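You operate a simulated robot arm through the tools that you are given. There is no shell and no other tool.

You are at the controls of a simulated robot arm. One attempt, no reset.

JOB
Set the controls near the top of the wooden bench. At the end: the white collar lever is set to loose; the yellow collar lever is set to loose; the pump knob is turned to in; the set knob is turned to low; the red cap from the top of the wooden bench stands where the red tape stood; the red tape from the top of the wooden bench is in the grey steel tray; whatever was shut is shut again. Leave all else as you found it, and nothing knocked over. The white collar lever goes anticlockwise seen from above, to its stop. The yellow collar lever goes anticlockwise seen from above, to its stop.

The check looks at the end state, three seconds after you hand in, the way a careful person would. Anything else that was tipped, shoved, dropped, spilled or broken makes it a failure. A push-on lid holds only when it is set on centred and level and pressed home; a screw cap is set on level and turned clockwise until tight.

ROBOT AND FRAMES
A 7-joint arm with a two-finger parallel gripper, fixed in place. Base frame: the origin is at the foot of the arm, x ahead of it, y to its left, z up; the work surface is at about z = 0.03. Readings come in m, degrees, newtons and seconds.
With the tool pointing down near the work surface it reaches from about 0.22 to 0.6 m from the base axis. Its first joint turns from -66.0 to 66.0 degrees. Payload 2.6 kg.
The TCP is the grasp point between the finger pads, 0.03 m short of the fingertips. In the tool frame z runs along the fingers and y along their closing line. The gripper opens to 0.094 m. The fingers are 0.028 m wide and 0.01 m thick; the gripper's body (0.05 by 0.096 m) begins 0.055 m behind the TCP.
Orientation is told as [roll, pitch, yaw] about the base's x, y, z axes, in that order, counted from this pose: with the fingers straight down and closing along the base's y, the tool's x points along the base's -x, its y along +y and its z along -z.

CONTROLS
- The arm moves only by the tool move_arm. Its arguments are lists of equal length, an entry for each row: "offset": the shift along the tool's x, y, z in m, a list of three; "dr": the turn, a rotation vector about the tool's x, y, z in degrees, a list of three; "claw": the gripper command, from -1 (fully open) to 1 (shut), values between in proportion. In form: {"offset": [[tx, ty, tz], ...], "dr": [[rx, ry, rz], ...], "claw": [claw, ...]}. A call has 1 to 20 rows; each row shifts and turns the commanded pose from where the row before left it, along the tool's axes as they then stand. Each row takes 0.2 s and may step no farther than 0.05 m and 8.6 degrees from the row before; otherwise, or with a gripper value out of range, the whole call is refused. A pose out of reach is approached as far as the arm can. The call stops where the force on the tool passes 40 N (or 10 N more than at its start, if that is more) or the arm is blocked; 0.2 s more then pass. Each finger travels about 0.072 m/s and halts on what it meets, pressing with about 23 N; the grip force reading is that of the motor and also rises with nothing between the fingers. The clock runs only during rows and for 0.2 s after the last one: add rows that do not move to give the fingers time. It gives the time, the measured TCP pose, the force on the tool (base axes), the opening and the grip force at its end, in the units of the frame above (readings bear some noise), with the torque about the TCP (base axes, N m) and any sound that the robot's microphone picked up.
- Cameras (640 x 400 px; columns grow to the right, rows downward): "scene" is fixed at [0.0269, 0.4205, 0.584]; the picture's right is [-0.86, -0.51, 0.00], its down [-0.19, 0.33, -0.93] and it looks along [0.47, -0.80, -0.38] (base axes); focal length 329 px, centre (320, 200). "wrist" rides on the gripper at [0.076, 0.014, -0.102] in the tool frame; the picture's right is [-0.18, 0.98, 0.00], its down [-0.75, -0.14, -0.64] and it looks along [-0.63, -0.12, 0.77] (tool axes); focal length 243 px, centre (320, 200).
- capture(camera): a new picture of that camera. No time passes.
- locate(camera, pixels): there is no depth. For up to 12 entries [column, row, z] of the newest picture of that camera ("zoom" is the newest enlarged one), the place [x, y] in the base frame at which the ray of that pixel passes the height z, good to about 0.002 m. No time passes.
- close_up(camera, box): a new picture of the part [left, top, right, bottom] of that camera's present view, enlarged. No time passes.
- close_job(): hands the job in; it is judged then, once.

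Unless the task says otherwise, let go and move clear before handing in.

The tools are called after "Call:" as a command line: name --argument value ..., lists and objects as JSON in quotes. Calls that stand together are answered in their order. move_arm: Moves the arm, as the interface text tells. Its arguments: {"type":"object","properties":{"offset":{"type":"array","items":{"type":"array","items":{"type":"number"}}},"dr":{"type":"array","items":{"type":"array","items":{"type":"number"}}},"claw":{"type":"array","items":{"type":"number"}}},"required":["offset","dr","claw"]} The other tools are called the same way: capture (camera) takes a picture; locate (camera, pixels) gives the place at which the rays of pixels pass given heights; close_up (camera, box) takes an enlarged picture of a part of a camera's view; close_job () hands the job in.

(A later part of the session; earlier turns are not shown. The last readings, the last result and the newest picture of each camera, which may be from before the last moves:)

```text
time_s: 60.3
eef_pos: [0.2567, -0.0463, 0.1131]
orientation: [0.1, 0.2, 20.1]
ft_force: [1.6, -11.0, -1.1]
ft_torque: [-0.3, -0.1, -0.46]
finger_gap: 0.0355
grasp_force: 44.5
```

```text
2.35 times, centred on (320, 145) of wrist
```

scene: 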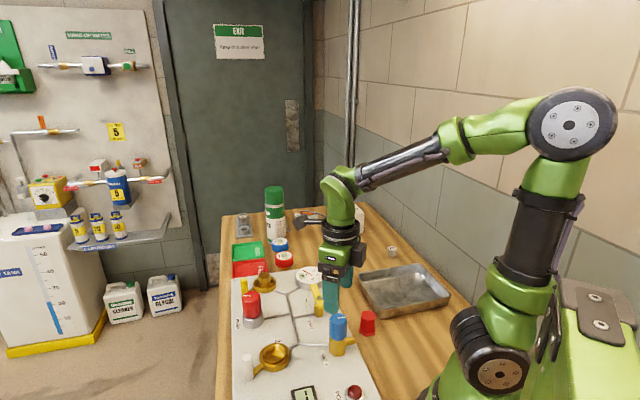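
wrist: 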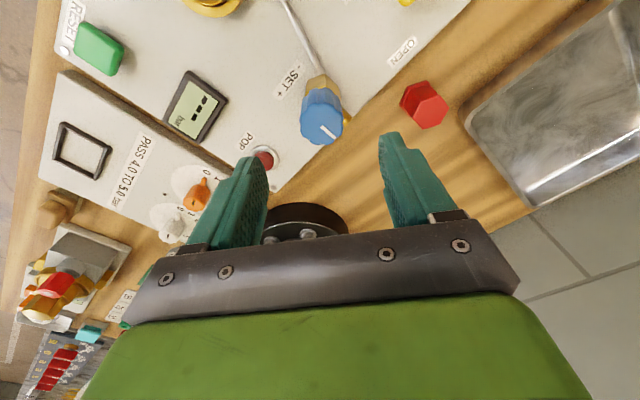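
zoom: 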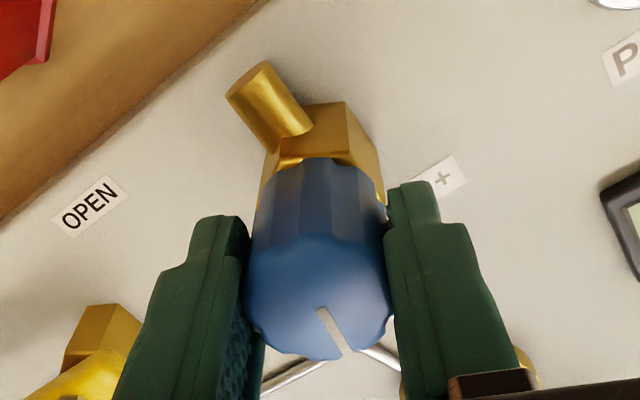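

Marker slipped further with -0.46 N·m: the SET knob is at its low stop. Releasing and lifting.

Call:
move_arm --offset '[[0, 0, 0], [0, 0, 0], [0, 0, -0.04], [0, 0, -0.04], [0, 0, -0.04], [0, 0, -0.03], [0, 0, 0]]' --dr '[[0, 0, 0], [0, 0, 0], [0, 0, 0], [0, 0, 8], [0, 0, 8], [0, 0, 4], [0, 0, 0]]' --claw '[-0.3, -0.5, -0.5, -0.5, -0.5, -0.5, -0.5]'

Call:
capture --camera "wrist"

Call:
close_up --camera "scene" --box '[220, 250, 400, 370]'

```text
time_s: 61.9
eef_pos: [0.2571, -0.0459, 0.2645]
orientation: [0.0, 0.1, -0.2]
ft_force: [-0.1, 1.2, 0.0]
ft_torque: [-0.01, -0.04, 0.04]
finger_gap: 0.0705
grasp_force: 0.0
```

```text
taken
```

wrist: 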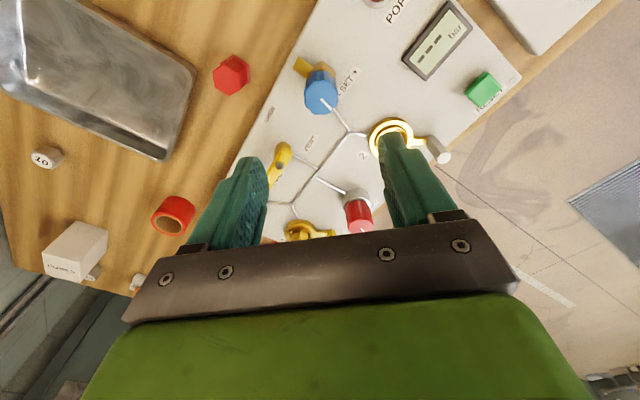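

```text
3.33 times, centred on (310, 310) of scene
```

zoom: 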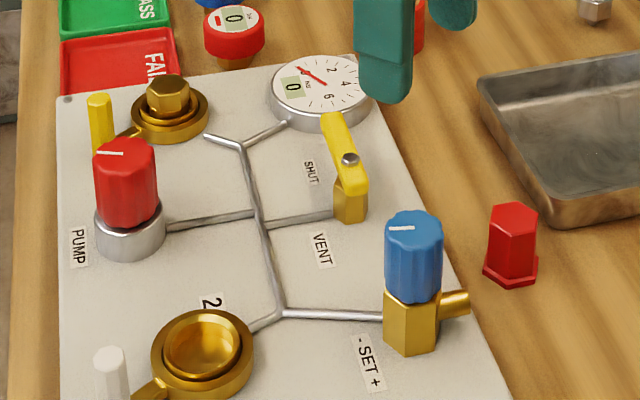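

Both knob markers now point toward the front of the panel; gauge still 0. Next, the tape: I'll move over near it for an accurate fix on tape and tray.

Call:
move_arm --offset '[[-0.017, -0.04, 0], [-0.017, -0.04, 0], [-0.017, -0.04, 0], [-0.017, -0.04, 0], [-0.017, -0.04, 0], [-0.017, -0.04, 0], [-0.01, -0.02, 0], [0, 0, 0]]' --dr '[[0, 0, 0], [0, 0, 0], [0, 0, 0], [0, 0, 0], [0, 0, 0], [0, 0, 0], [0, 0, 0], [0, 0, 0]]' --claw '[-1, -1, -1, -1, -1, -1, -1, -1]'

Call:
capture --camera "wrist"

Call:
capture --camera "scene"

```text
time_s: 63.7
eef_pos: [0.3703, -0.3078, 0.2626]
orientation: [0.1, 0.2, -0.1]
ft_force: [0.6, -0.5, 0.6]
ft_torque: [0.04, 0.01, -0.02]
finger_gap: 0.0942
grasp_force: 0.1
```

```text
taken
```

wrist: 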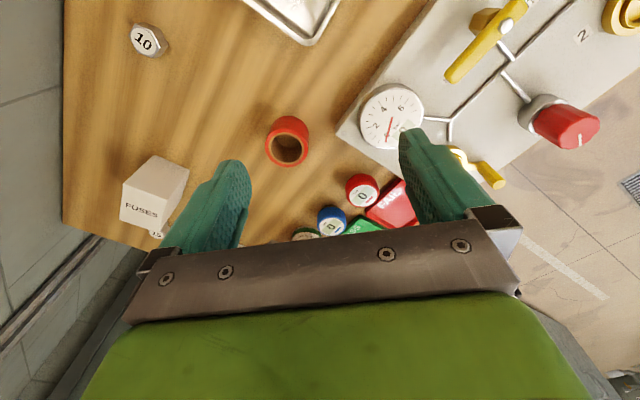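

```text
taken
```

scene: 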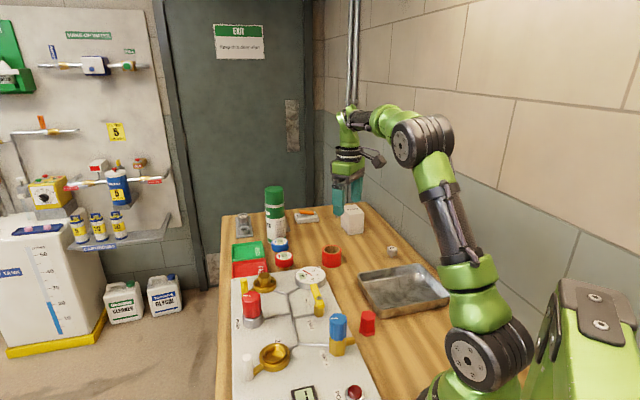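

The tape ring is at wrist (288,142). Zooming for a precise centre and locating.

Call:
close_up --camera "wrist" --box '[240, 90, 340, 190]'

Call:
close_up --camera "scene" --box '[290, 220, 370, 290]'

```text
4.00 times, centred on (290, 140) of wrist
```

zoom: 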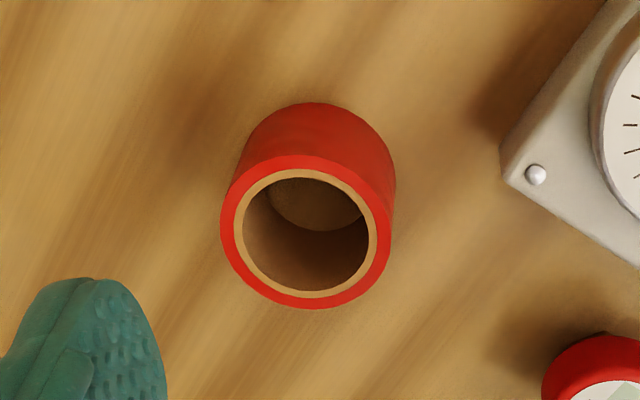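

```text
5.71 times, centred on (330, 255) of scene
```

zoom: 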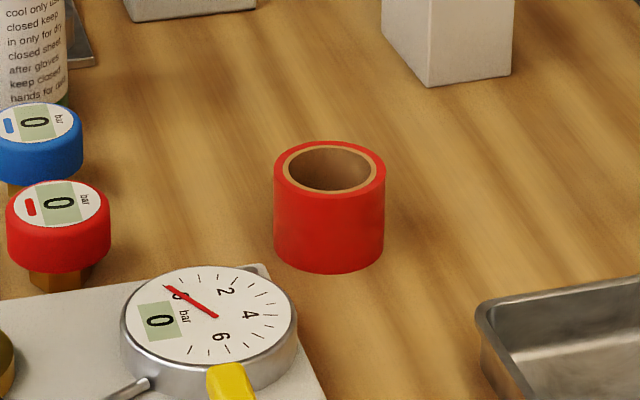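

Top ring centre: wrist (286.5,148), scene (331.7,249.6); base centre: scene (331.5,262.9). Locating these, plus tray corners.

Call:
locate --camera "wrist" --pixels '[[286.5, 148, 0.07], [286.5, 148, 0.075], [286.5, 148, 0.08], [265, 148, 0.075], [308.7, 148, 0.075], [286.5, 129, 0.075], [286.5, 167, 0.075], [146, 40, 0.05]]'

Call:
locate --camera "scene" --pixels '[[331.7, 249.6, 0.07], [331.7, 249.6, 0.075], [331.7, 249.6, 0.08], [331.5, 262.9, 0.03], [358, 274, 0.07], [378, 318, 0.03], [449, 295, 0.07], [420, 264, 0.07], [380, 312, 0.07], [367, 322, 0.05]]'

Call:
close_up --camera "scene" --box '[340, 240, 470, 340]'

```text
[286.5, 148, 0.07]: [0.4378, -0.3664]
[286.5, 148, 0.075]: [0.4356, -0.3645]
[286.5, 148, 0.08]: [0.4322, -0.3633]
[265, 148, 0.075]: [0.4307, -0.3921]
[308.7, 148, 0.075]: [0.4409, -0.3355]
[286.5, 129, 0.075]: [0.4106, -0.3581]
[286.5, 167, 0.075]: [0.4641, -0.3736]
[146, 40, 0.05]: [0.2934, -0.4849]
```

```text
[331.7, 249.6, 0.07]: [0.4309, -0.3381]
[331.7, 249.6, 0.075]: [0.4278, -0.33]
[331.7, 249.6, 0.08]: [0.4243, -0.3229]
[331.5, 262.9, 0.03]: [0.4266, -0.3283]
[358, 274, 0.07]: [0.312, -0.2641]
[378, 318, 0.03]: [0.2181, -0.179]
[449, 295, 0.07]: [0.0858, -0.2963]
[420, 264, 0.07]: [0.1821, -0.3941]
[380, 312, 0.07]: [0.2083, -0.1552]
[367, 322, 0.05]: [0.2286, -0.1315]
```

```text
4.00 times, centred on (405, 290) of scene
```

zoom: 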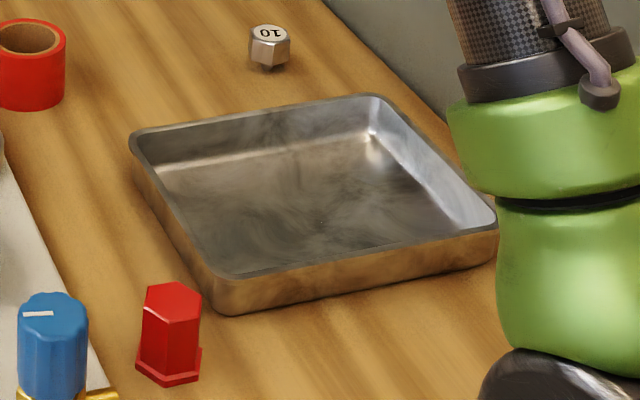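

Triangulating wrist and scene rays puts the tape at about (0.449, -0.370) with its top near z≈0.05, lower than I assumed. I'll move over it at a safe height and measure again.

Call:
move_arm --offset '[[-0.026, -0.02, 0.03], [-0.026, -0.02, 0.03], [-0.026, -0.022, 0.03], [0, 0, 0]]' --dr '[[0, 0, 0], [0, 0, 0], [0, 0, 0], [0, 0, 0]]' --claw '[-1, -1, -1, -1]'

Call:
capture --camera "wrist"

Call:
capture --camera "scene"

```text
time_s: 64.7
eef_pos: [0.4465, -0.3681, 0.1718]
orientation: [0.0, 0.3, -0.1]
ft_force: [1.0, 0.1, 0.4]
ft_torque: [0.02, 0.0, -0.05]
finger_gap: 0.094
grasp_force: 0.0
```

```text
taken
```

wrist: 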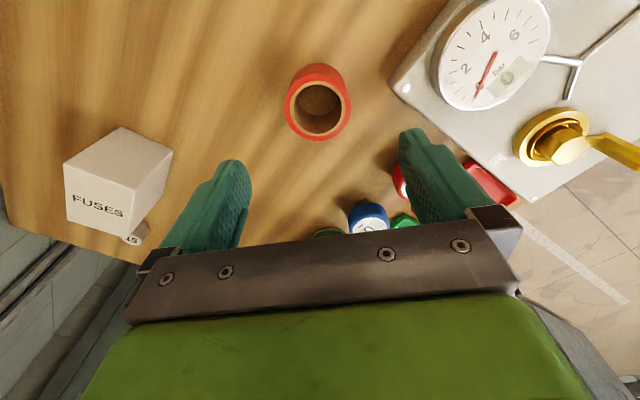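

```text
taken
```

scene: 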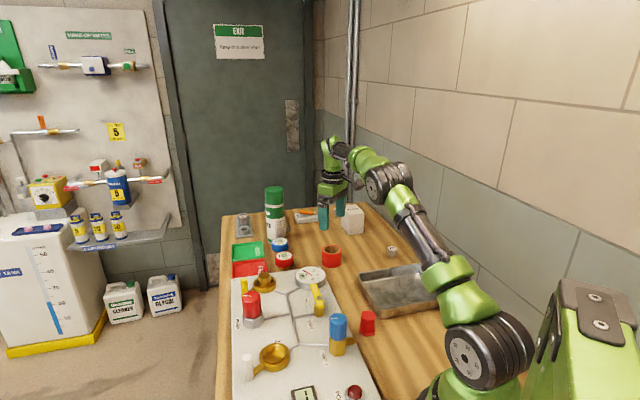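

Now zooming on the tape (around (318,103)) to find the ring centre and its base.

Call:
close_up --camera "wrist" --box '[260, 50, 380, 150]'

Call:
locate --camera "wrist" --pixels '[[318.5, 107, 0.03], [318.5, 107, 0.05], [318.5, 107, 0.075], [284.5, 106, 0.05], [351, 106, 0.05]]'

```text
4.00 times, centred on (320, 100) of wrist
```

zoom: 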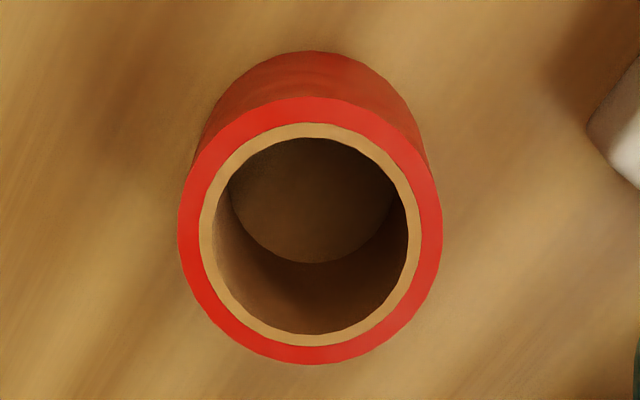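

```text
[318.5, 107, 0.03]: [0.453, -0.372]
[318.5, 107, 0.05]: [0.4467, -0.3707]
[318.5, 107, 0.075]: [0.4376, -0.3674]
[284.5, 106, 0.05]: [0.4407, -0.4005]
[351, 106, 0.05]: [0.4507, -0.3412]
```

The tape's top sits at z≈0.05 (wrist and scene rays agree at (0.447, -0.370)), so its base is near z≈0.005. Checking the panel corner and neighbours for finger clearance.

Call:
locate --camera "wrist" --pixels '[[392, 88, 0.02], [400, 95, 0.02], [118, 128, 0.06], [166, 148, 0.06], [100, 210, 0.06]]'

Call:
move_arm --offset '[[0, -0.002, 0.04], [0, 0, 0.03], [0, 0, 0]]' --dr '[[0, -0.2, 0], [0, 0, 0], [0, 0, 0]]' --claw '[-0.75, -0.75, -0.75]'

Call:
capture --camera "wrist"

Call:
close_up --camera "scene" --box '[260, 190, 400, 300]'

```text
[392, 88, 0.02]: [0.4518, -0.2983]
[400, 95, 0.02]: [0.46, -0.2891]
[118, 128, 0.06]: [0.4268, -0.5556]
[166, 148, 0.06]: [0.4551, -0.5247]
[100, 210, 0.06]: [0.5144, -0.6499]
```

```text
time_s: 65.5
eef_pos: [0.4455, -0.3705, 0.1017]
orientation: [0.0, 0.0, -0.1]
ft_force: [0.2, 0.3, -0.4]
ft_torque: [-0.02, 0.02, -0.01]
finger_gap: 0.082
grasp_force: 0.1
```

```text
taken
```

wrist: 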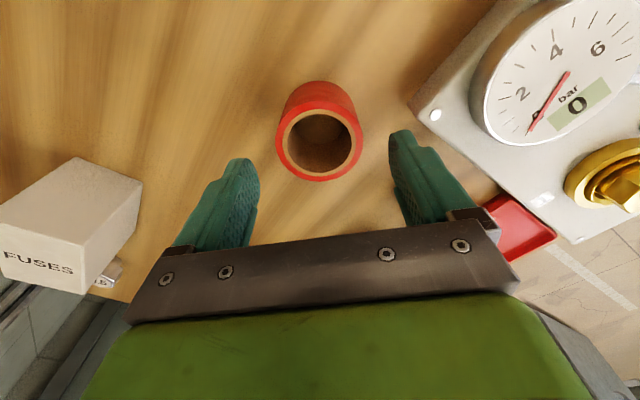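

```text
3.64 times, centred on (330, 245) of scene
```

zoom: 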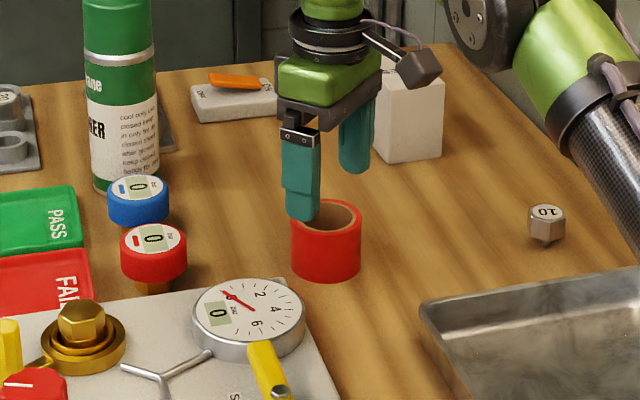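

Fingers straddle the tape with clearance. Descending gently to TCP z≈0.045 (tips ~0.015), with small final steps in case the bench is higher.

Call:
move_arm --offset '[[0, 0, 0.015], [0, 0, 0.015], [0, 0, 0.01], [0, 0, 0.005], [0, 0, 0.005], [0, 0, 0]]' --dr '[[0, 0, 0], [0, 0, 0], [0, 0, 0], [0, 0, 0], [0, 0, 0], [0, 0, 0]]' --claw '[-0.75, -0.75, -0.75, -0.75, -0.75, -0.75]'

Call:
capture --camera "wrist"

Call:
close_up --camera "scene" --box '[260, 190, 400, 300]'

```text
time_s: 66.9
eef_pos: [0.4464, -0.3696, 0.0512]
orientation: [0.0, 0.0, 0.0]
ft_force: [-0.1, 0.2, -0.4]
ft_torque: [-0.01, 0.0, 0.0]
finger_gap: 0.0822
grasp_force: 0.0
```

```text
taken
```

wrist: 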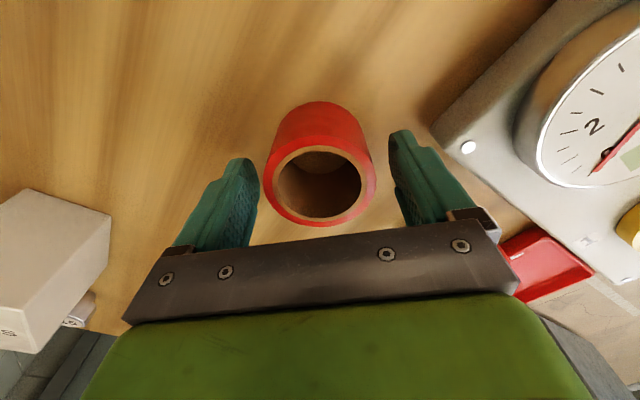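

```text
3.64 times, centred on (330, 245) of scene
```

zoom: 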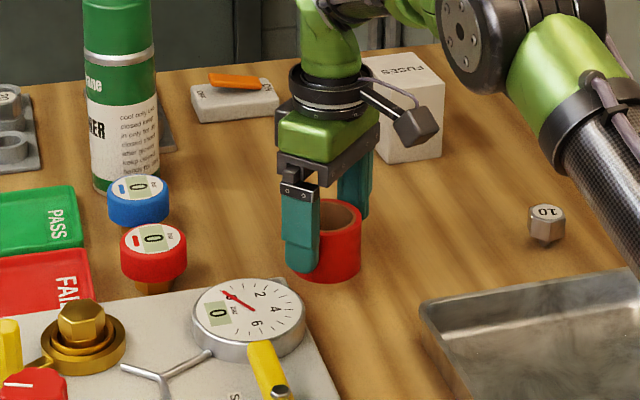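

No contact yet with tips at ~0.021, so the bench is lower as measured. Gripping the tape here.

Call:
move_arm --offset '[[0, 0, 0], [0, 0, 0], [0, 0, 0], [0, 0, 0], [0, 0, 0]]' --dr '[[0, 0, 0], [0, 0, 0], [0, 0, 0], [0, 0, 0], [0, 0, 0]]' --claw '[-0.4, -0.1, 0.3, 0.6, 0.6]'

Call:
capture --camera "wrist"

```text
time_s: 68.1
eef_pos: [0.4461, -0.37, 0.0516]
orientation: [0.1, 0.0, 0.0]
ft_force: [0.7, -0.2, 0.4]
ft_torque: [0.01, 0.0, 0.04]
finger_gap: 0.0612
grasp_force: 22.7
```

```text
taken
```

wrist: 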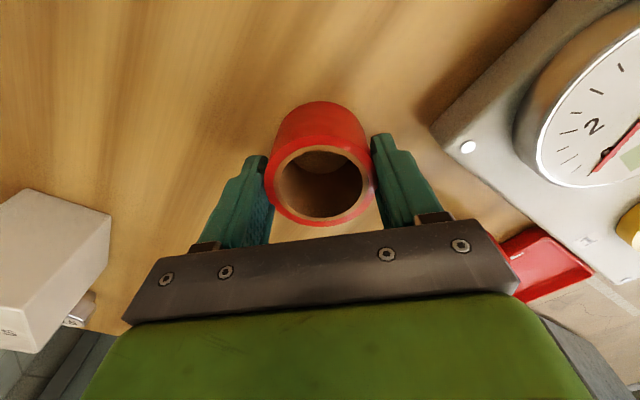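

The tape is gripped at 0.061 m with 23 N. Noting the ring's position and then lifting it.

Call:
locate --camera "wrist" --pixels '[[319.5, 185, 0.05], [319.5, 185, 0.045], [319.5, 185, 0.055]]'

Call:
move_arm --offset '[[0, 0, -0.02], [0, 0, -0.03], [0, 0, -0.04], [0, 0, -0.03], [0, 0, 0]]' --dr '[[0, 0, 0], [0, 0, 0], [0, 0, 0], [0, 0, 0], [0, 0, 0]]' --claw '[0.8, 0.8, 0.8, 0.8, 0.8]'

Call:
capture --camera "wrist"

Call:
capture --camera "scene"

```text
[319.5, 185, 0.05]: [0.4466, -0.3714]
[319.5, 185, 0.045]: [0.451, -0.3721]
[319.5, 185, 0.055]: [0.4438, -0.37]
```

```text
time_s: 69.3
eef_pos: [0.4464, -0.371, 0.1727]
orientation: [0.1, 0.0, -0.1]
ft_force: [0.1, -0.2, -0.6]
ft_torque: [0.03, 0.0, 0.01]
finger_gap: 0.0613
grasp_force: 23.3
```

```text
taken
```

wrist: 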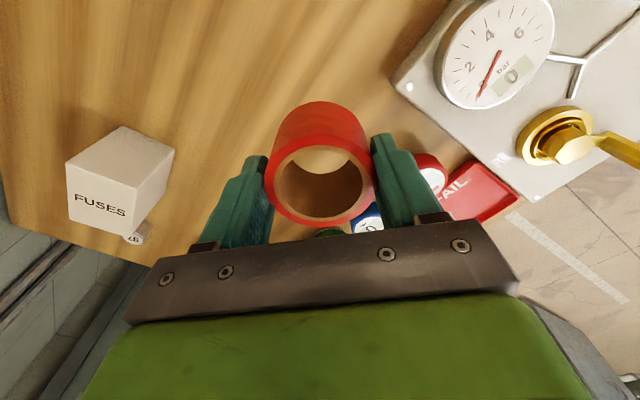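

```text
taken
```

scene: 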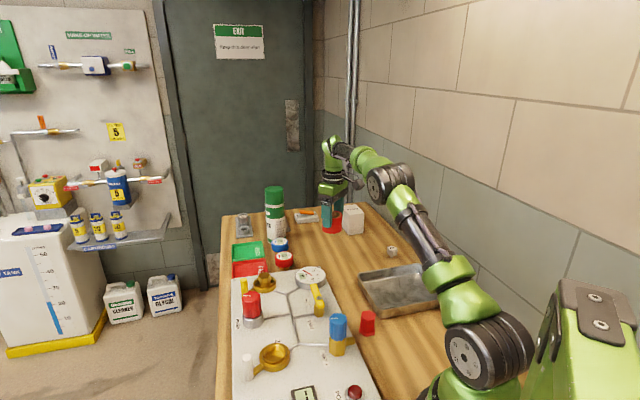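

The tape is lifted and held; its original spot is (0.4465, -0.371). Now locating the tray rim corners from the scene view.

Call:
locate --camera "scene" --pixels '[[360, 272.5, 0.03], [417.5, 263.75, 0.03], [448.75, 297, 0.03], [380.5, 309.5, 0.03], [382, 318.75, 0.005], [403, 290, 0.01], [392, 250, 0.02]]'

Call:
move_arm --offset '[[0.045, 0, 0], [0.045, 0, 0], [0.04, 0, 0], [0, 0, 0]]' --dr '[[0, 0, 0], [0, 0, 0], [0, 0, 0], [0, 0, 0]]' --claw '[0.8, 0.8, 0.8, 0.8]'

Call:
capture --camera "wrist"

Call:
capture --camera "scene"

```text
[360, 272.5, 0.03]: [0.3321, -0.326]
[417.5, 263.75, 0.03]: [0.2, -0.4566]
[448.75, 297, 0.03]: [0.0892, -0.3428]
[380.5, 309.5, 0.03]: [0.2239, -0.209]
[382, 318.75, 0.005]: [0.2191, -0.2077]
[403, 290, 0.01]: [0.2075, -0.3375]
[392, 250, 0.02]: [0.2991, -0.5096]
```

```text
time_s: 70.3
eef_pos: [0.3158, -0.3688, 0.1733]
orientation: [0.0, 0.1, 0.0]
ft_force: [-0.2, 0.3, -0.8]
ft_torque: [0.04, 0.01, 0.0]
finger_gap: 0.0613
grasp_force: 23.4
```

```text
taken
```

wrist: 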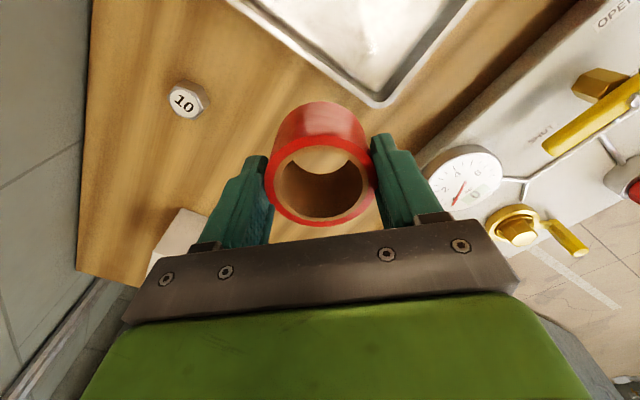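

```text
taken
```

scene: 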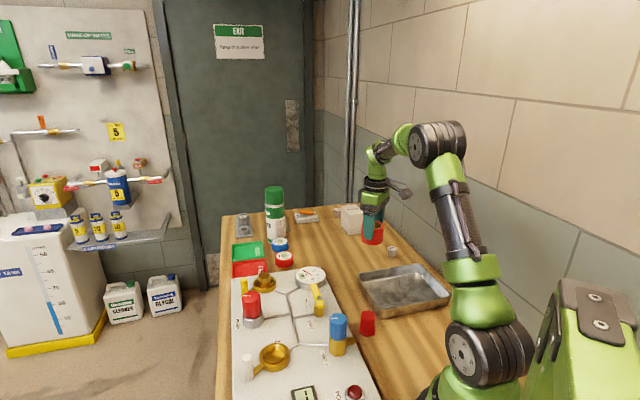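

The tray rim corners give a centre of about (0.21, -0.333), rim z≈0.03. I'll carry the tape to about (0.228, -0.328) above the tray and check.

Call:
move_arm --offset '[[0.03, 0.014, 0], [0.03, 0.014, 0], [0.027, 0.0125, 0], [0, 0, 0.03], [0, 0, 0.02], [0, 0, 0]]' --dr '[[0, 0, 0], [0, 0, 0], [0, 0, 0], [0, 0, 0], [0, 0, 0], [0, 0, 0]]' --claw '[0.8, 0.8, 0.8, 0.8, 0.8, 0.8]'

Call:
capture --camera "wrist"

Call:
capture --camera "scene"

Call:
close_up --camera "scene" --box '[330, 220, 470, 330]'

```text
time_s: 71.7
eef_pos: [0.2294, -0.3287, 0.1211]
orientation: [0.0, 0.0, -0.1]
ft_force: [0.0, -0.1, -0.1]
ft_torque: [-0.02, -0.01, -0.05]
finger_gap: 0.0612
grasp_force: 22.7
```

```text
taken
```

wrist: 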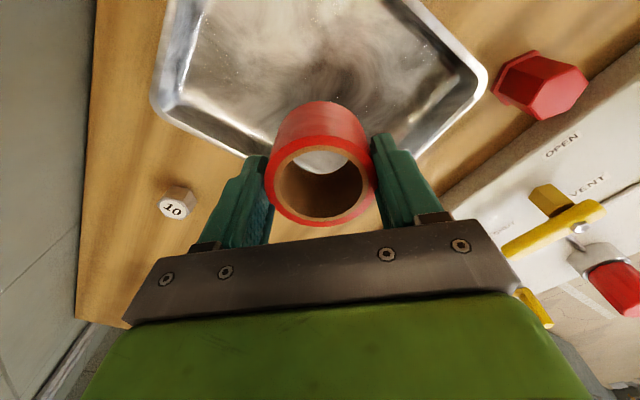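

```text
taken
```

scene: 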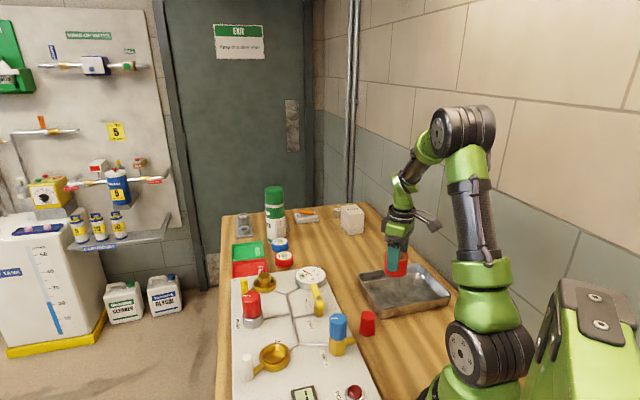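

```text
3.64 times, centred on (400, 275) of scene
```

zoom: 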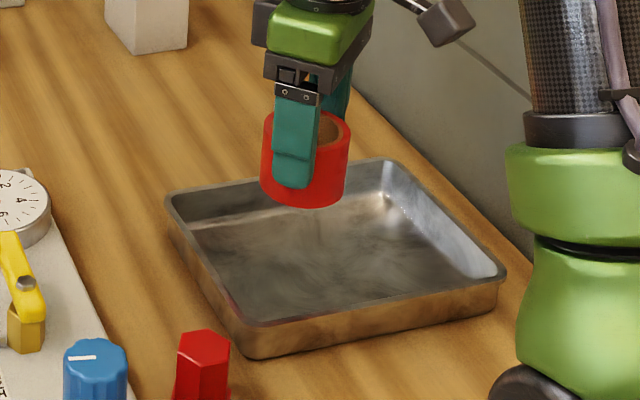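

The tape hangs over the tray. Cross-checking tray corners from the wrist ((155,100) left, (484,78) right) before lowering.

Call:
locate --camera "wrist" --pixels '[[153, 100, 0.03], [485, 78, 0.03], [247, 157, 0.03], [400, 160, 0.03], [319.5, 185, 0.12], [565, 95, 0.05], [540, 85, 0.05]]'

```text
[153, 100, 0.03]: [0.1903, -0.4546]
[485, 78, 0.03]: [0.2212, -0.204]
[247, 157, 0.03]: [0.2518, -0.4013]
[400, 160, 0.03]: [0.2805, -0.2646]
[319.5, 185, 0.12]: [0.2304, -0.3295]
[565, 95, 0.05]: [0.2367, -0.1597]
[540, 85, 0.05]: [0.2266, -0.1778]
```

Tray corners agree with the scene. Lowering the tape into the tray, slowing near the floor.

Call:
move_arm --offset '[[0, 0, 0.025], [0, 0, 0.02], [0, 0, 0.01], [0, 0, 0.006], [0, 0, 0]]' --dr '[[0, 0, 0], [0, 0, 0], [0, 0, 0], [0, 0, 0], [0, 0, 0]]' --claw '[0.8, 0.8, 0.8, 0.8, 0.8]'

Call:
close_up --camera "scene" --box '[330, 220, 470, 330]'

```text
time_s: 72.9
eef_pos: [0.2298, -0.3284, 0.0605]
orientation: [0.0, 0.0, -0.1]
ft_force: [0.5, 0.9, -1.2]
ft_torque: [0.03, -0.01, 0.0]
finger_gap: 0.0614
grasp_force: 23.2
```

```text
3.64 times, centred on (400, 275) of scene
```

zoom: 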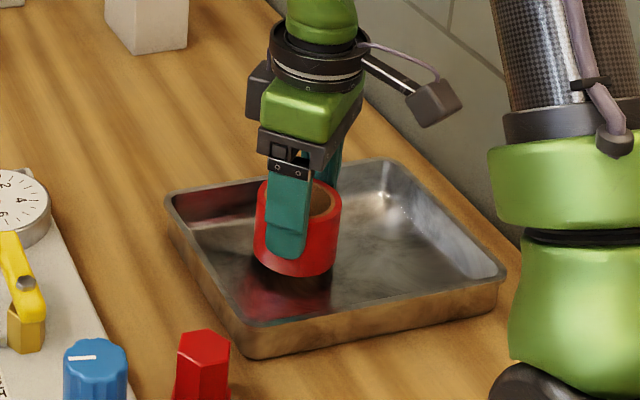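

Still ~no contact force at z=0.0605; the tape is just above the tray floor. Stepping down by 2 mm steps until contact.

Call:
move_arm --offset '[[0, 0, 0.002], [0, 0, 0.002], [0, 0, 0]]' --dr '[[0, 0, 0], [0, 0, 0], [0, 0, 0]]' --claw '[0.8, 0.8, 0.8]'

Call:
move_arm --offset '[[0, 0, 0.0015], [0, 0, 0]]' --dr '[[0, 0, 0], [0, 0, 0]]' --claw '[0.8, 0.8]'

```text
time_s: 73.7
eef_pos: [0.2304, -0.3291, 0.0563]
orientation: [0.0, 0.0, -0.1]
ft_force: [-0.3, -0.4, 0.1]
ft_torque: [0.01, 0.04, 0.0]
finger_gap: 0.0612
grasp_force: 23.0
```

```text
time_s: 74.3
eef_pos: [0.2298, -0.3299, 0.0559]
orientation: [0.1, 0.0, -0.1]
ft_force: [-0.9, 1.9, 3.0]
ft_torque: [0.1, 0.01, 0.0]
finger_gap: 0.0613
grasp_force: 22.8
```

Contact at 3 N — the tape rests on the tray floor. Releasing and lifting straight up.

Call:
move_arm --offset '[[0, 0, 0], [0, 0, 0], [0, 0, 0], [0, 0, -0.02], [0, 0, -0.04], [0, 0, -0.04], [0, 0, 0]]' --dr '[[0, 0, 0], [0, 0, 0], [0, 0, 0], [0, 0, 0], [0, 0, 0], [0, 0, 0], [0, 0, 0]]' --claw '[-0.5, -0.7, -0.7, -0.7, -0.7, -0.7, -0.7]'

Call:
capture --camera "wrist"

Call:
capture --camera "scene"

```text
time_s: 75.9
eef_pos: [0.2292, -0.3288, 0.1556]
orientation: [-0.1, 0.0, 0.0]
ft_force: [0.1, -0.3, -0.8]
ft_torque: [0.02, 0.0, 0.0]
finger_gap: 0.0797
grasp_force: 0.0
```

```text
taken
```

wrist: 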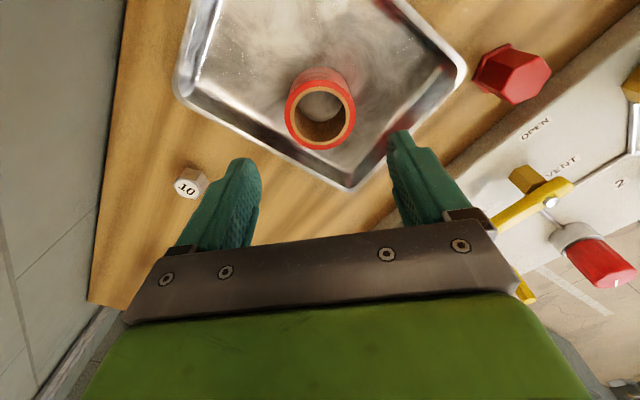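

```text
taken
```

scene: 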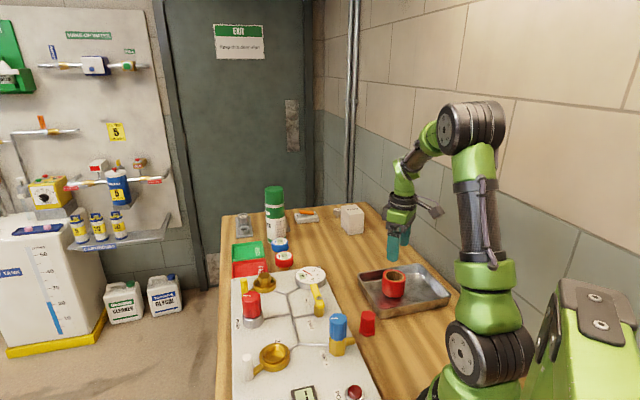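

The tape stands in the tray. Now over to the red cap at about (0.238, -0.158) for a look from above.

Call:
move_arm --offset '[[-0.002, 0.043, 0], [-0.002, 0.043, 0], [-0.002, 0.043, 0], [-0.002, 0.042, 0], [0, 0, 0]]' --dr '[[0, 0, 0], [0, 0, 0], [0, 0, 0], [0, 0, 0], [0, 0, 0]]' --claw '[-0.4, -0.4, -0.4, -0.4, -0.4]'

Call:
capture --camera "wrist"

Call:
close_up --camera "wrist" --box '[250, 40, 390, 160]'

Call:
close_up --camera "scene" --box '[330, 290, 410, 350]'

```text
time_s: 77.1
eef_pos: [0.2379, -0.159, 0.1533]
orientation: [-0.1, -0.1, -0.1]
ft_force: [-0.1, -0.2, 0.4]
ft_torque: [-0.04, 0.01, 0.0]
finger_gap: 0.0659
grasp_force: 0.1
```

```text
taken
```

wrist: 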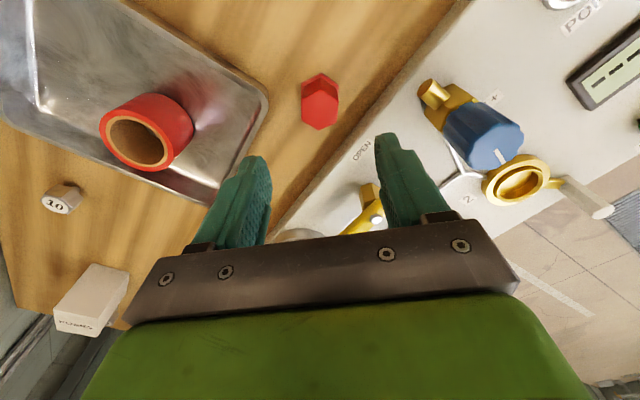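

```text
3.33 times, centred on (320, 100) of wrist
```

zoom: 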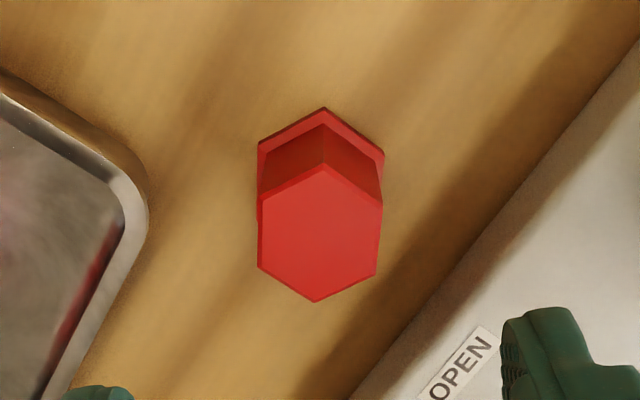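

```text
6.67 times, centred on (370, 320) of scene
```

zoom: 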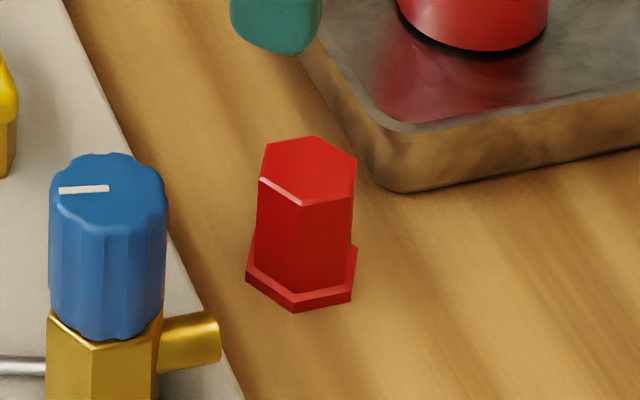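

The cap's hex flats face the fingers at this yaw. Top centre: wrist (320,109.6), scene (368.5,315.7). Locating both at several heights.

Call:
locate --camera "wrist" --pixels '[[320, 109.6, 0.04], [320, 109.6, 0.05], [320, 109.6, 0.06], [320, 93, 0.01], [301, 109.6, 0.05], [338.5, 109.6, 0.05]]'

Call:
locate --camera "scene" --pixels '[[368.5, 315.65, 0.04], [368.5, 315.65, 0.05], [368.5, 315.65, 0.06], [367, 332, 0.01]]'

```text
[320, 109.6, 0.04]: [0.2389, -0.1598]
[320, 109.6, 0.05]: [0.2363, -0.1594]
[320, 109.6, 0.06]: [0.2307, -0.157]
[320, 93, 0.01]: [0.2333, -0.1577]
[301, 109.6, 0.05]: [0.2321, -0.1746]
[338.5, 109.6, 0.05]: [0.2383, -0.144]
```

```text
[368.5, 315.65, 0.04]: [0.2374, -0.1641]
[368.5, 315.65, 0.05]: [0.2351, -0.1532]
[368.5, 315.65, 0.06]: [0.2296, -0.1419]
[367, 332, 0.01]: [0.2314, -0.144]
```

Cap centre ≈ (0.237, -0.159), top z≈0.045. Checking the panel edge and tray corner near the finger paths at their heights.

Call:
locate --camera "wrist" --pixels '[[374, 100, 0.025], [374, 100, 0.02], [350, 130, 0.025], [329, 159, 0.025], [268, 95, 0.03], [266, 110, 0.03]]'

Call:
close_up --camera "wrist" --box '[240, 60, 420, 200]'

```text
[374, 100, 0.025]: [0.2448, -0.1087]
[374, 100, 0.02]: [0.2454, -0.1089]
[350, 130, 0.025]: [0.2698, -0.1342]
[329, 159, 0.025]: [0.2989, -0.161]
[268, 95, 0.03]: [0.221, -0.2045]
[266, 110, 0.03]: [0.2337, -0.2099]
```

```text
2.86 times, centred on (330, 130) of wrist
```

zoom: 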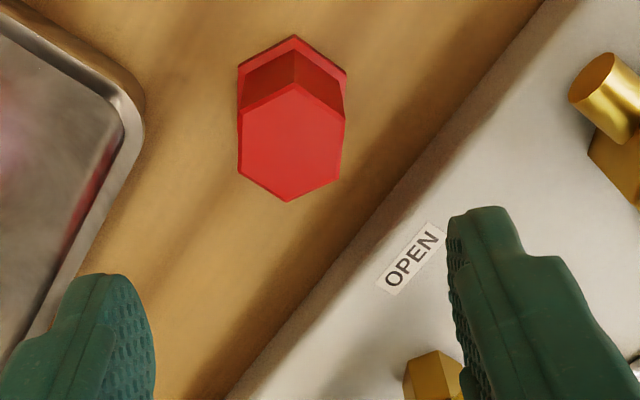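

Clearances are workable with a narrower opening (~0.045 m): ~6 mm to the panel edge, ~14 mm to the tray corner. Narrowing and descending to just above the cap.

Call:
move_arm --offset '[[0, 0, 0], [0.001, 0, 0.02], [0, 0, 0.03], [0, 0, 0]]' --dr '[[0, 0, 0], [0, 0, 0], [0, 0, 0], [0, 0, 0]]' --claw '[0.03, 0.03, 0.03, 0.03]'

Call:
capture --camera "wrist"

Call:
close_up --camera "wrist" --box '[240, 60, 400, 200]'

Call:
close_up --camera "scene" --box '[310, 260, 420, 350]'

```text
time_s: 78.1
eef_pos: [0.2369, -0.159, 0.1058]
orientation: [0.0, 0.1, -0.1]
ft_force: [-0.5, -0.2, -0.5]
ft_torque: [-0.01, 0.02, 0.01]
finger_gap: 0.0455
grasp_force: 0.1
```

```text
taken
```

wrist: 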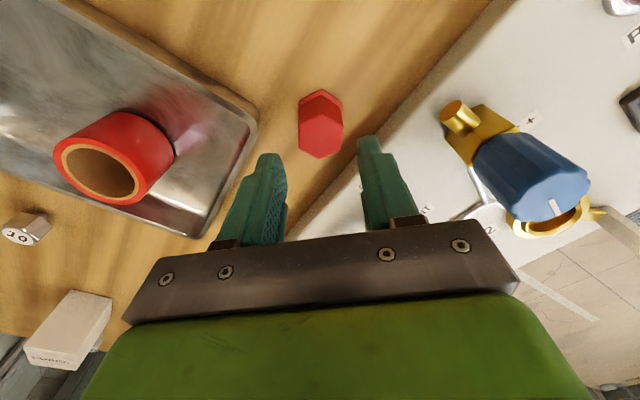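

```text
2.86 times, centred on (320, 130) of wrist
```

zoom: 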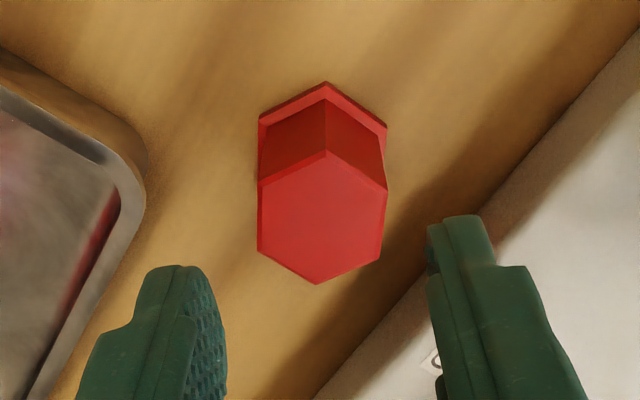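

```text
4.44 times, centred on (365, 305) of scene
```

zoom: 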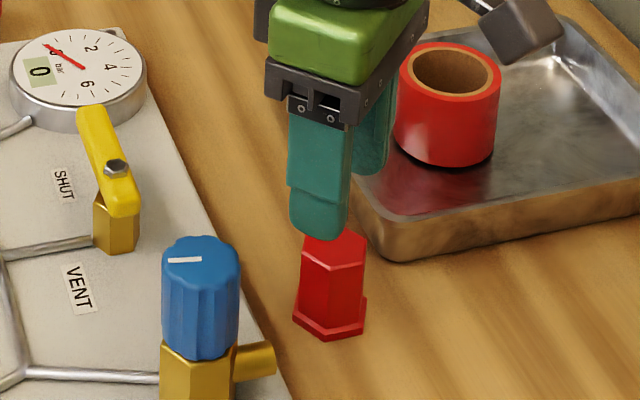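

Cap top centre now near wrist (320.7,136). One check of its location, then descend over it.

Call:
locate --camera "wrist" --pixels '[[320.7, 136, 0.045], [320.7, 136, 0.05], [298, 136, 0.045], [343.5, 136, 0.045]]'

Call:
move_arm --offset '[[0, 0, 0.02], [0, 0, 0.01], [0, 0, 0]]' --dr '[[0, 0, 0], [0, 0, 0], [0, 0, 0]]' --claw '[0.03, 0.03, 0.03]'

Call:
capture --camera "wrist"

Call:
close_up --camera "wrist" --box '[240, 80, 400, 220]'

Call:
close_up --camera "scene" --box '[310, 260, 420, 350]'

```text
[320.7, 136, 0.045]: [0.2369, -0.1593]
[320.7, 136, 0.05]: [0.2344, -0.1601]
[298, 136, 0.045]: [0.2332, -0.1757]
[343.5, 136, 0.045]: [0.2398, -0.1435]
```

```text
time_s: 78.9
eef_pos: [0.2368, -0.1587, 0.0743]
orientation: [-0.1, 0.0, -0.2]
ft_force: [-0.8, 0.0, 0.0]
ft_torque: [0.01, -0.01, 0.0]
finger_gap: 0.0456
grasp_force: 0.0
```

```text
taken
```

wrist: 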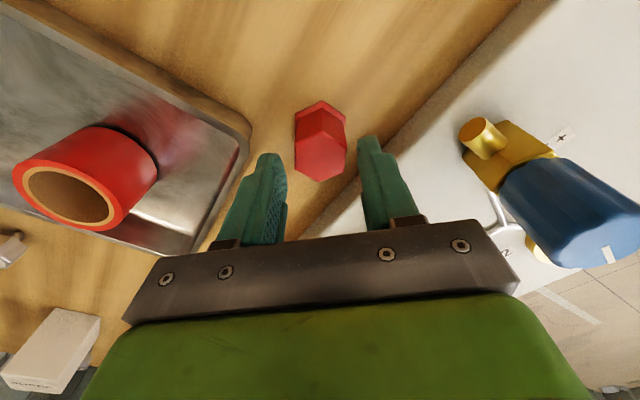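

```text
2.86 times, centred on (320, 150) of wrist
```

zoom: 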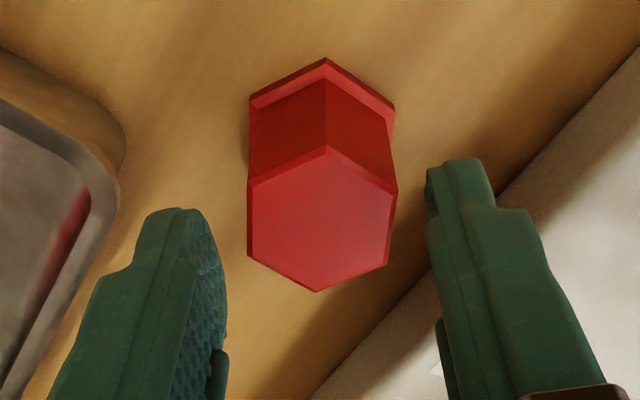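

```text
4.44 times, centred on (365, 305) of scene
```

zoom: 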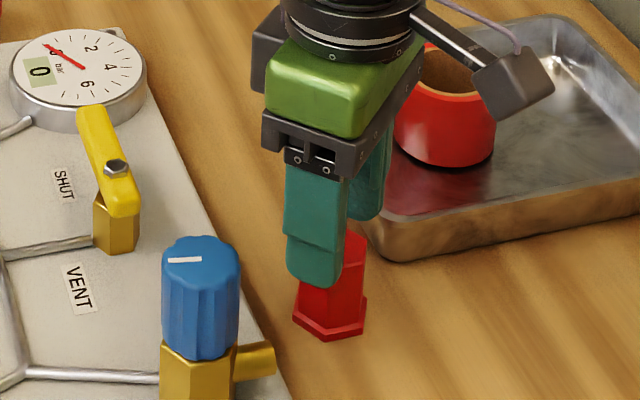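

Well centred between the fingers. Descending the last 26 mm and gripping.

Call:
move_arm --offset '[[0, 0, 0.01], [0, 0, 0.01], [0, 0, 0.006], [0, 0, 0], [0, 0, 0], [0, 0, 0], [0, 0, 0]]' --dr '[[0, 0, 0], [0, 0, 0], [0, 0, 0], [0, 0, 0], [0, 0, 0], [0, 0, 0], [0, 0, 0]]' --claw '[0.03, 0.03, 0.03, 0.03, 0.3, 0.6, 0.8]'

Call:
capture --camera "wrist"

Call:
close_up --camera "scene" --box '[310, 260, 420, 350]'

```text
time_s: 80.5
eef_pos: [0.2372, -0.1585, 0.0491]
orientation: [0.0, 0.0, -0.2]
ft_force: [0.5, -1.1, -0.4]
ft_torque: [-0.02, 0.02, 0.0]
finger_gap: 0.035
grasp_force: 23.2
```

```text
taken
```

wrist: 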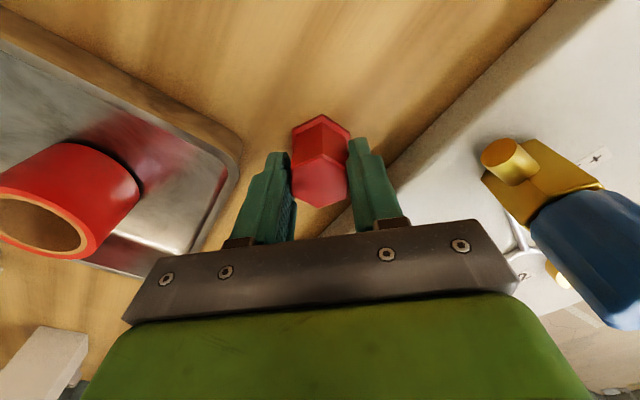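

```text
4.44 times, centred on (365, 305) of scene
```

zoom: 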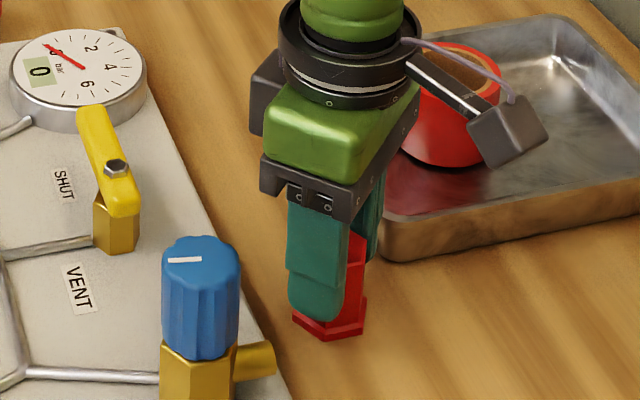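

The cap is gripped (0.035 m, 23 N). Lifting it straight up.

Call:
move_arm --offset '[[0, 0, -0.01], [0, 0, -0.03], [0, 0, -0.04], [0, 0, -0.04], [0, 0, 0]]' --dr '[[0, 0, 0], [0, 0, 0], [0, 0, 0], [0, 0, 0], [0, 0, 0]]' --claw '[0.9, 0.9, 0.9, 0.9, 0.9]'

Call:
capture --camera "wrist"

Call:
close_up --camera "scene" --box '[310, 220, 420, 350]'

```text
time_s: 81.7
eef_pos: [0.2363, -0.1591, 0.1699]
orientation: [-0.1, -0.1, 0.1]
ft_force: [0.1, 0.3, -1.0]
ft_torque: [-0.02, 0.0, -0.03]
finger_gap: 0.0345
grasp_force: 22.6
```

```text
taken
```

wrist: 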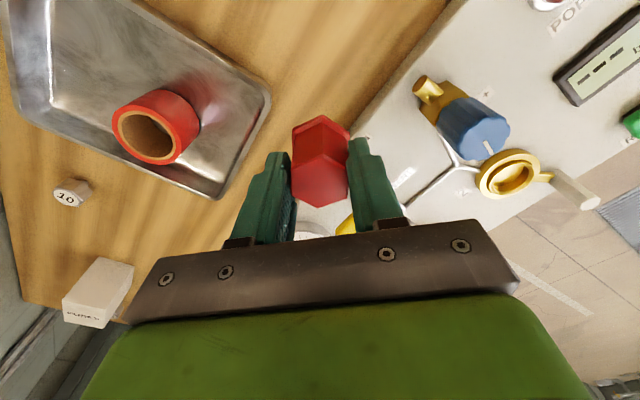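

```text
3.08 times, centred on (365, 285) of scene
```

zoom: 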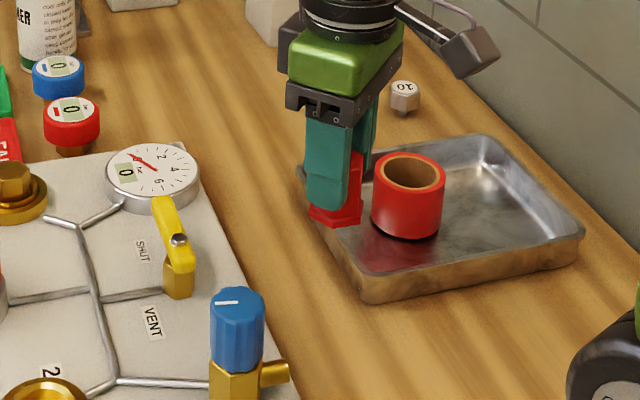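

The cap is held cleanly. Carrying it to the tape's former spot (0.4465, -0.371).

Call:
move_arm --offset '[[-0.03, -0.0303, 0], [-0.03, -0.0303, 0], [-0.03, -0.0303, 0], [-0.03, -0.0303, 0], [-0.03, -0.0303, 0], [-0.03, -0.0303, 0], [-0.03, -0.0303, 0], [0, 0, 0.03], [0, 0, 0.03], [0, 0, 0]]' --dr '[[0, 0, 0], [0, 0, 0], [0, 0, 0], [0, 0, 0], [0, 0, 0], [0, 0, 0], [0, 0, 0], [0, 0, 0], [0, 0, 0], [0, 0, 0]]' --claw '[0.9, 0.9, 0.9, 0.9, 0.9, 0.9, 0.9, 0.9, 0.9, 0.9]'

Call:
capture --camera "wrist"

Call:
capture --camera "scene"

```text
time_s: 83.9
eef_pos: [0.4475, -0.3702, 0.1092]
orientation: [0.0, 0.1, -0.2]
ft_force: [0.1, -0.3, -0.7]
ft_torque: [0.0, 0.0, 0.03]
finger_gap: 0.0347
grasp_force: 23.0
```

```text
taken
```

wrist: 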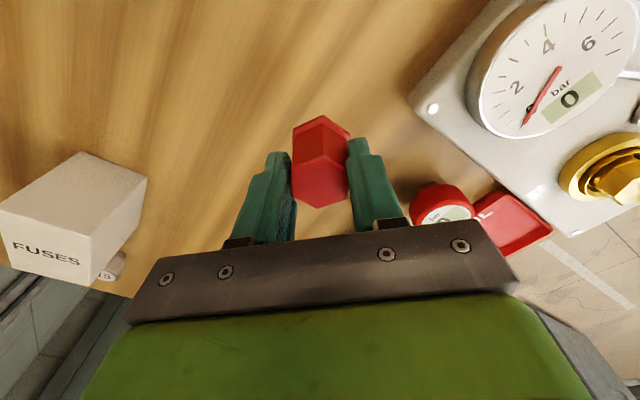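

```text
taken
```

scene: 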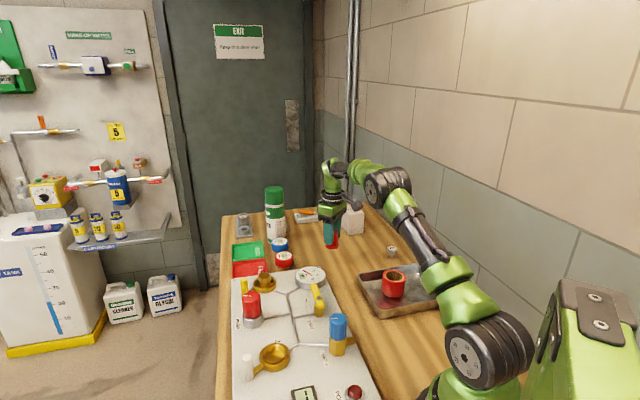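

Over the spot. Lowering toward TCP z≈0.049 (the grip height), slowing at the end.

Call:
move_arm --offset '[[0.0008, 0, 0.025], [0, 0, 0.018], [0, 0, 0.01], [0, 0, 0.003], [0, 0, 0]]' --dr '[[0, 0, 0], [0, 0, 0], [0, 0, 0], [0, 0, 0], [0, 0, 0]]' --claw '[0.9, 0.9, 0.9, 0.9, 0.9]'

Call:
move_arm --offset '[[0, 0, 0.0015], [0, 0, 0.0015], [0, 0, 0]]' --dr '[[0, 0, 0], [0, 0, 0], [0, 0, 0]]' --claw '[0.9, 0.9, 0.9]'

```text
time_s: 85.1
eef_pos: [0.4468, -0.3708, 0.0533]
orientation: [0.0, 0.0, -0.1]
ft_force: [0.3, -1.0, -0.6]
ft_torque: [-0.01, -0.02, 0.01]
finger_gap: 0.0349
grasp_force: 23.4
```

```text
time_s: 85.9
eef_pos: [0.4451, -0.3705, 0.0493]
orientation: [0.0, -0.1, -0.1]
ft_force: [-0.2, 0.1, 0.3]
ft_torque: [0.02, 0.02, 0.01]
finger_gap: 0.0346
grasp_force: 22.6
```

No contact force yet at z=0.0493. Stepping down 1 mm at a time until contact.

Call:
move_arm --offset '[[0, 0, 0.001], [0, 0, 0]]' --dr '[[0, 0, 0], [0, 0, 0]]' --claw '[0.9, 0.9]'

Call:
close_up --camera "scene" --box '[290, 200, 390, 290]'

```text
time_s: 86.5
eef_pos: [0.4454, -0.3712, 0.049]
orientation: [0.0, -0.1, -0.2]
ft_force: [0.0, 0.0, -0.1]
ft_torque: [-0.01, -0.04, 0.0]
finger_gap: 0.0344
grasp_force: 22.8
```

```text
4.44 times, centred on (340, 245) of scene
```

zoom: 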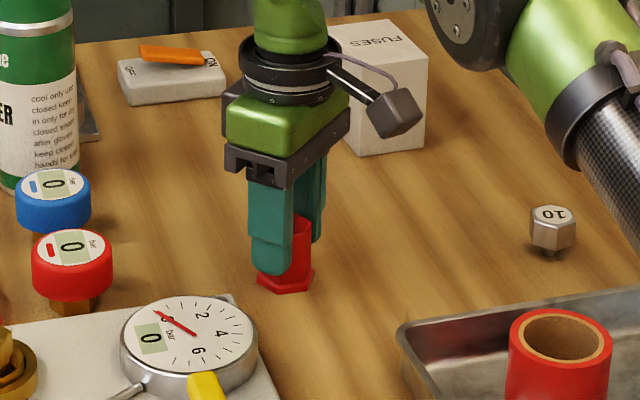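

Nearly down; still no reaction. Another 1 mm step or two until the force shows.

Call:
move_arm --offset '[[0, 0, 0.001], [0, 0, 0]]' --dr '[[0, 0, 0], [0, 0, 0]]' --claw '[0.9, 0.9]'

Call:
move_arm --offset '[[0, 0, 0.0007], [0, 0, 0]]' --dr '[[0, 0, 0], [0, 0, 0]]' --claw '[0.9, 0.9]'

```text
time_s: 87.1
eef_pos: [0.4464, -0.3714, 0.0485]
orientation: [0.0, -0.1, -0.1]
ft_force: [-1.3, 0.2, 4.8]
ft_torque: [0.05, 0.04, 0.05]
finger_gap: 0.0343
grasp_force: 22.9
```

```text
time_s: 87.7
eef_pos: [0.4462, -0.3706, 0.0501]
orientation: [-0.2, -0.1, -0.1]
ft_force: [-2.3, 2.2, 13.8]
ft_torque: [0.14, 0.09, 0.12]
finger_gap: 0.0344
grasp_force: 23.4
```

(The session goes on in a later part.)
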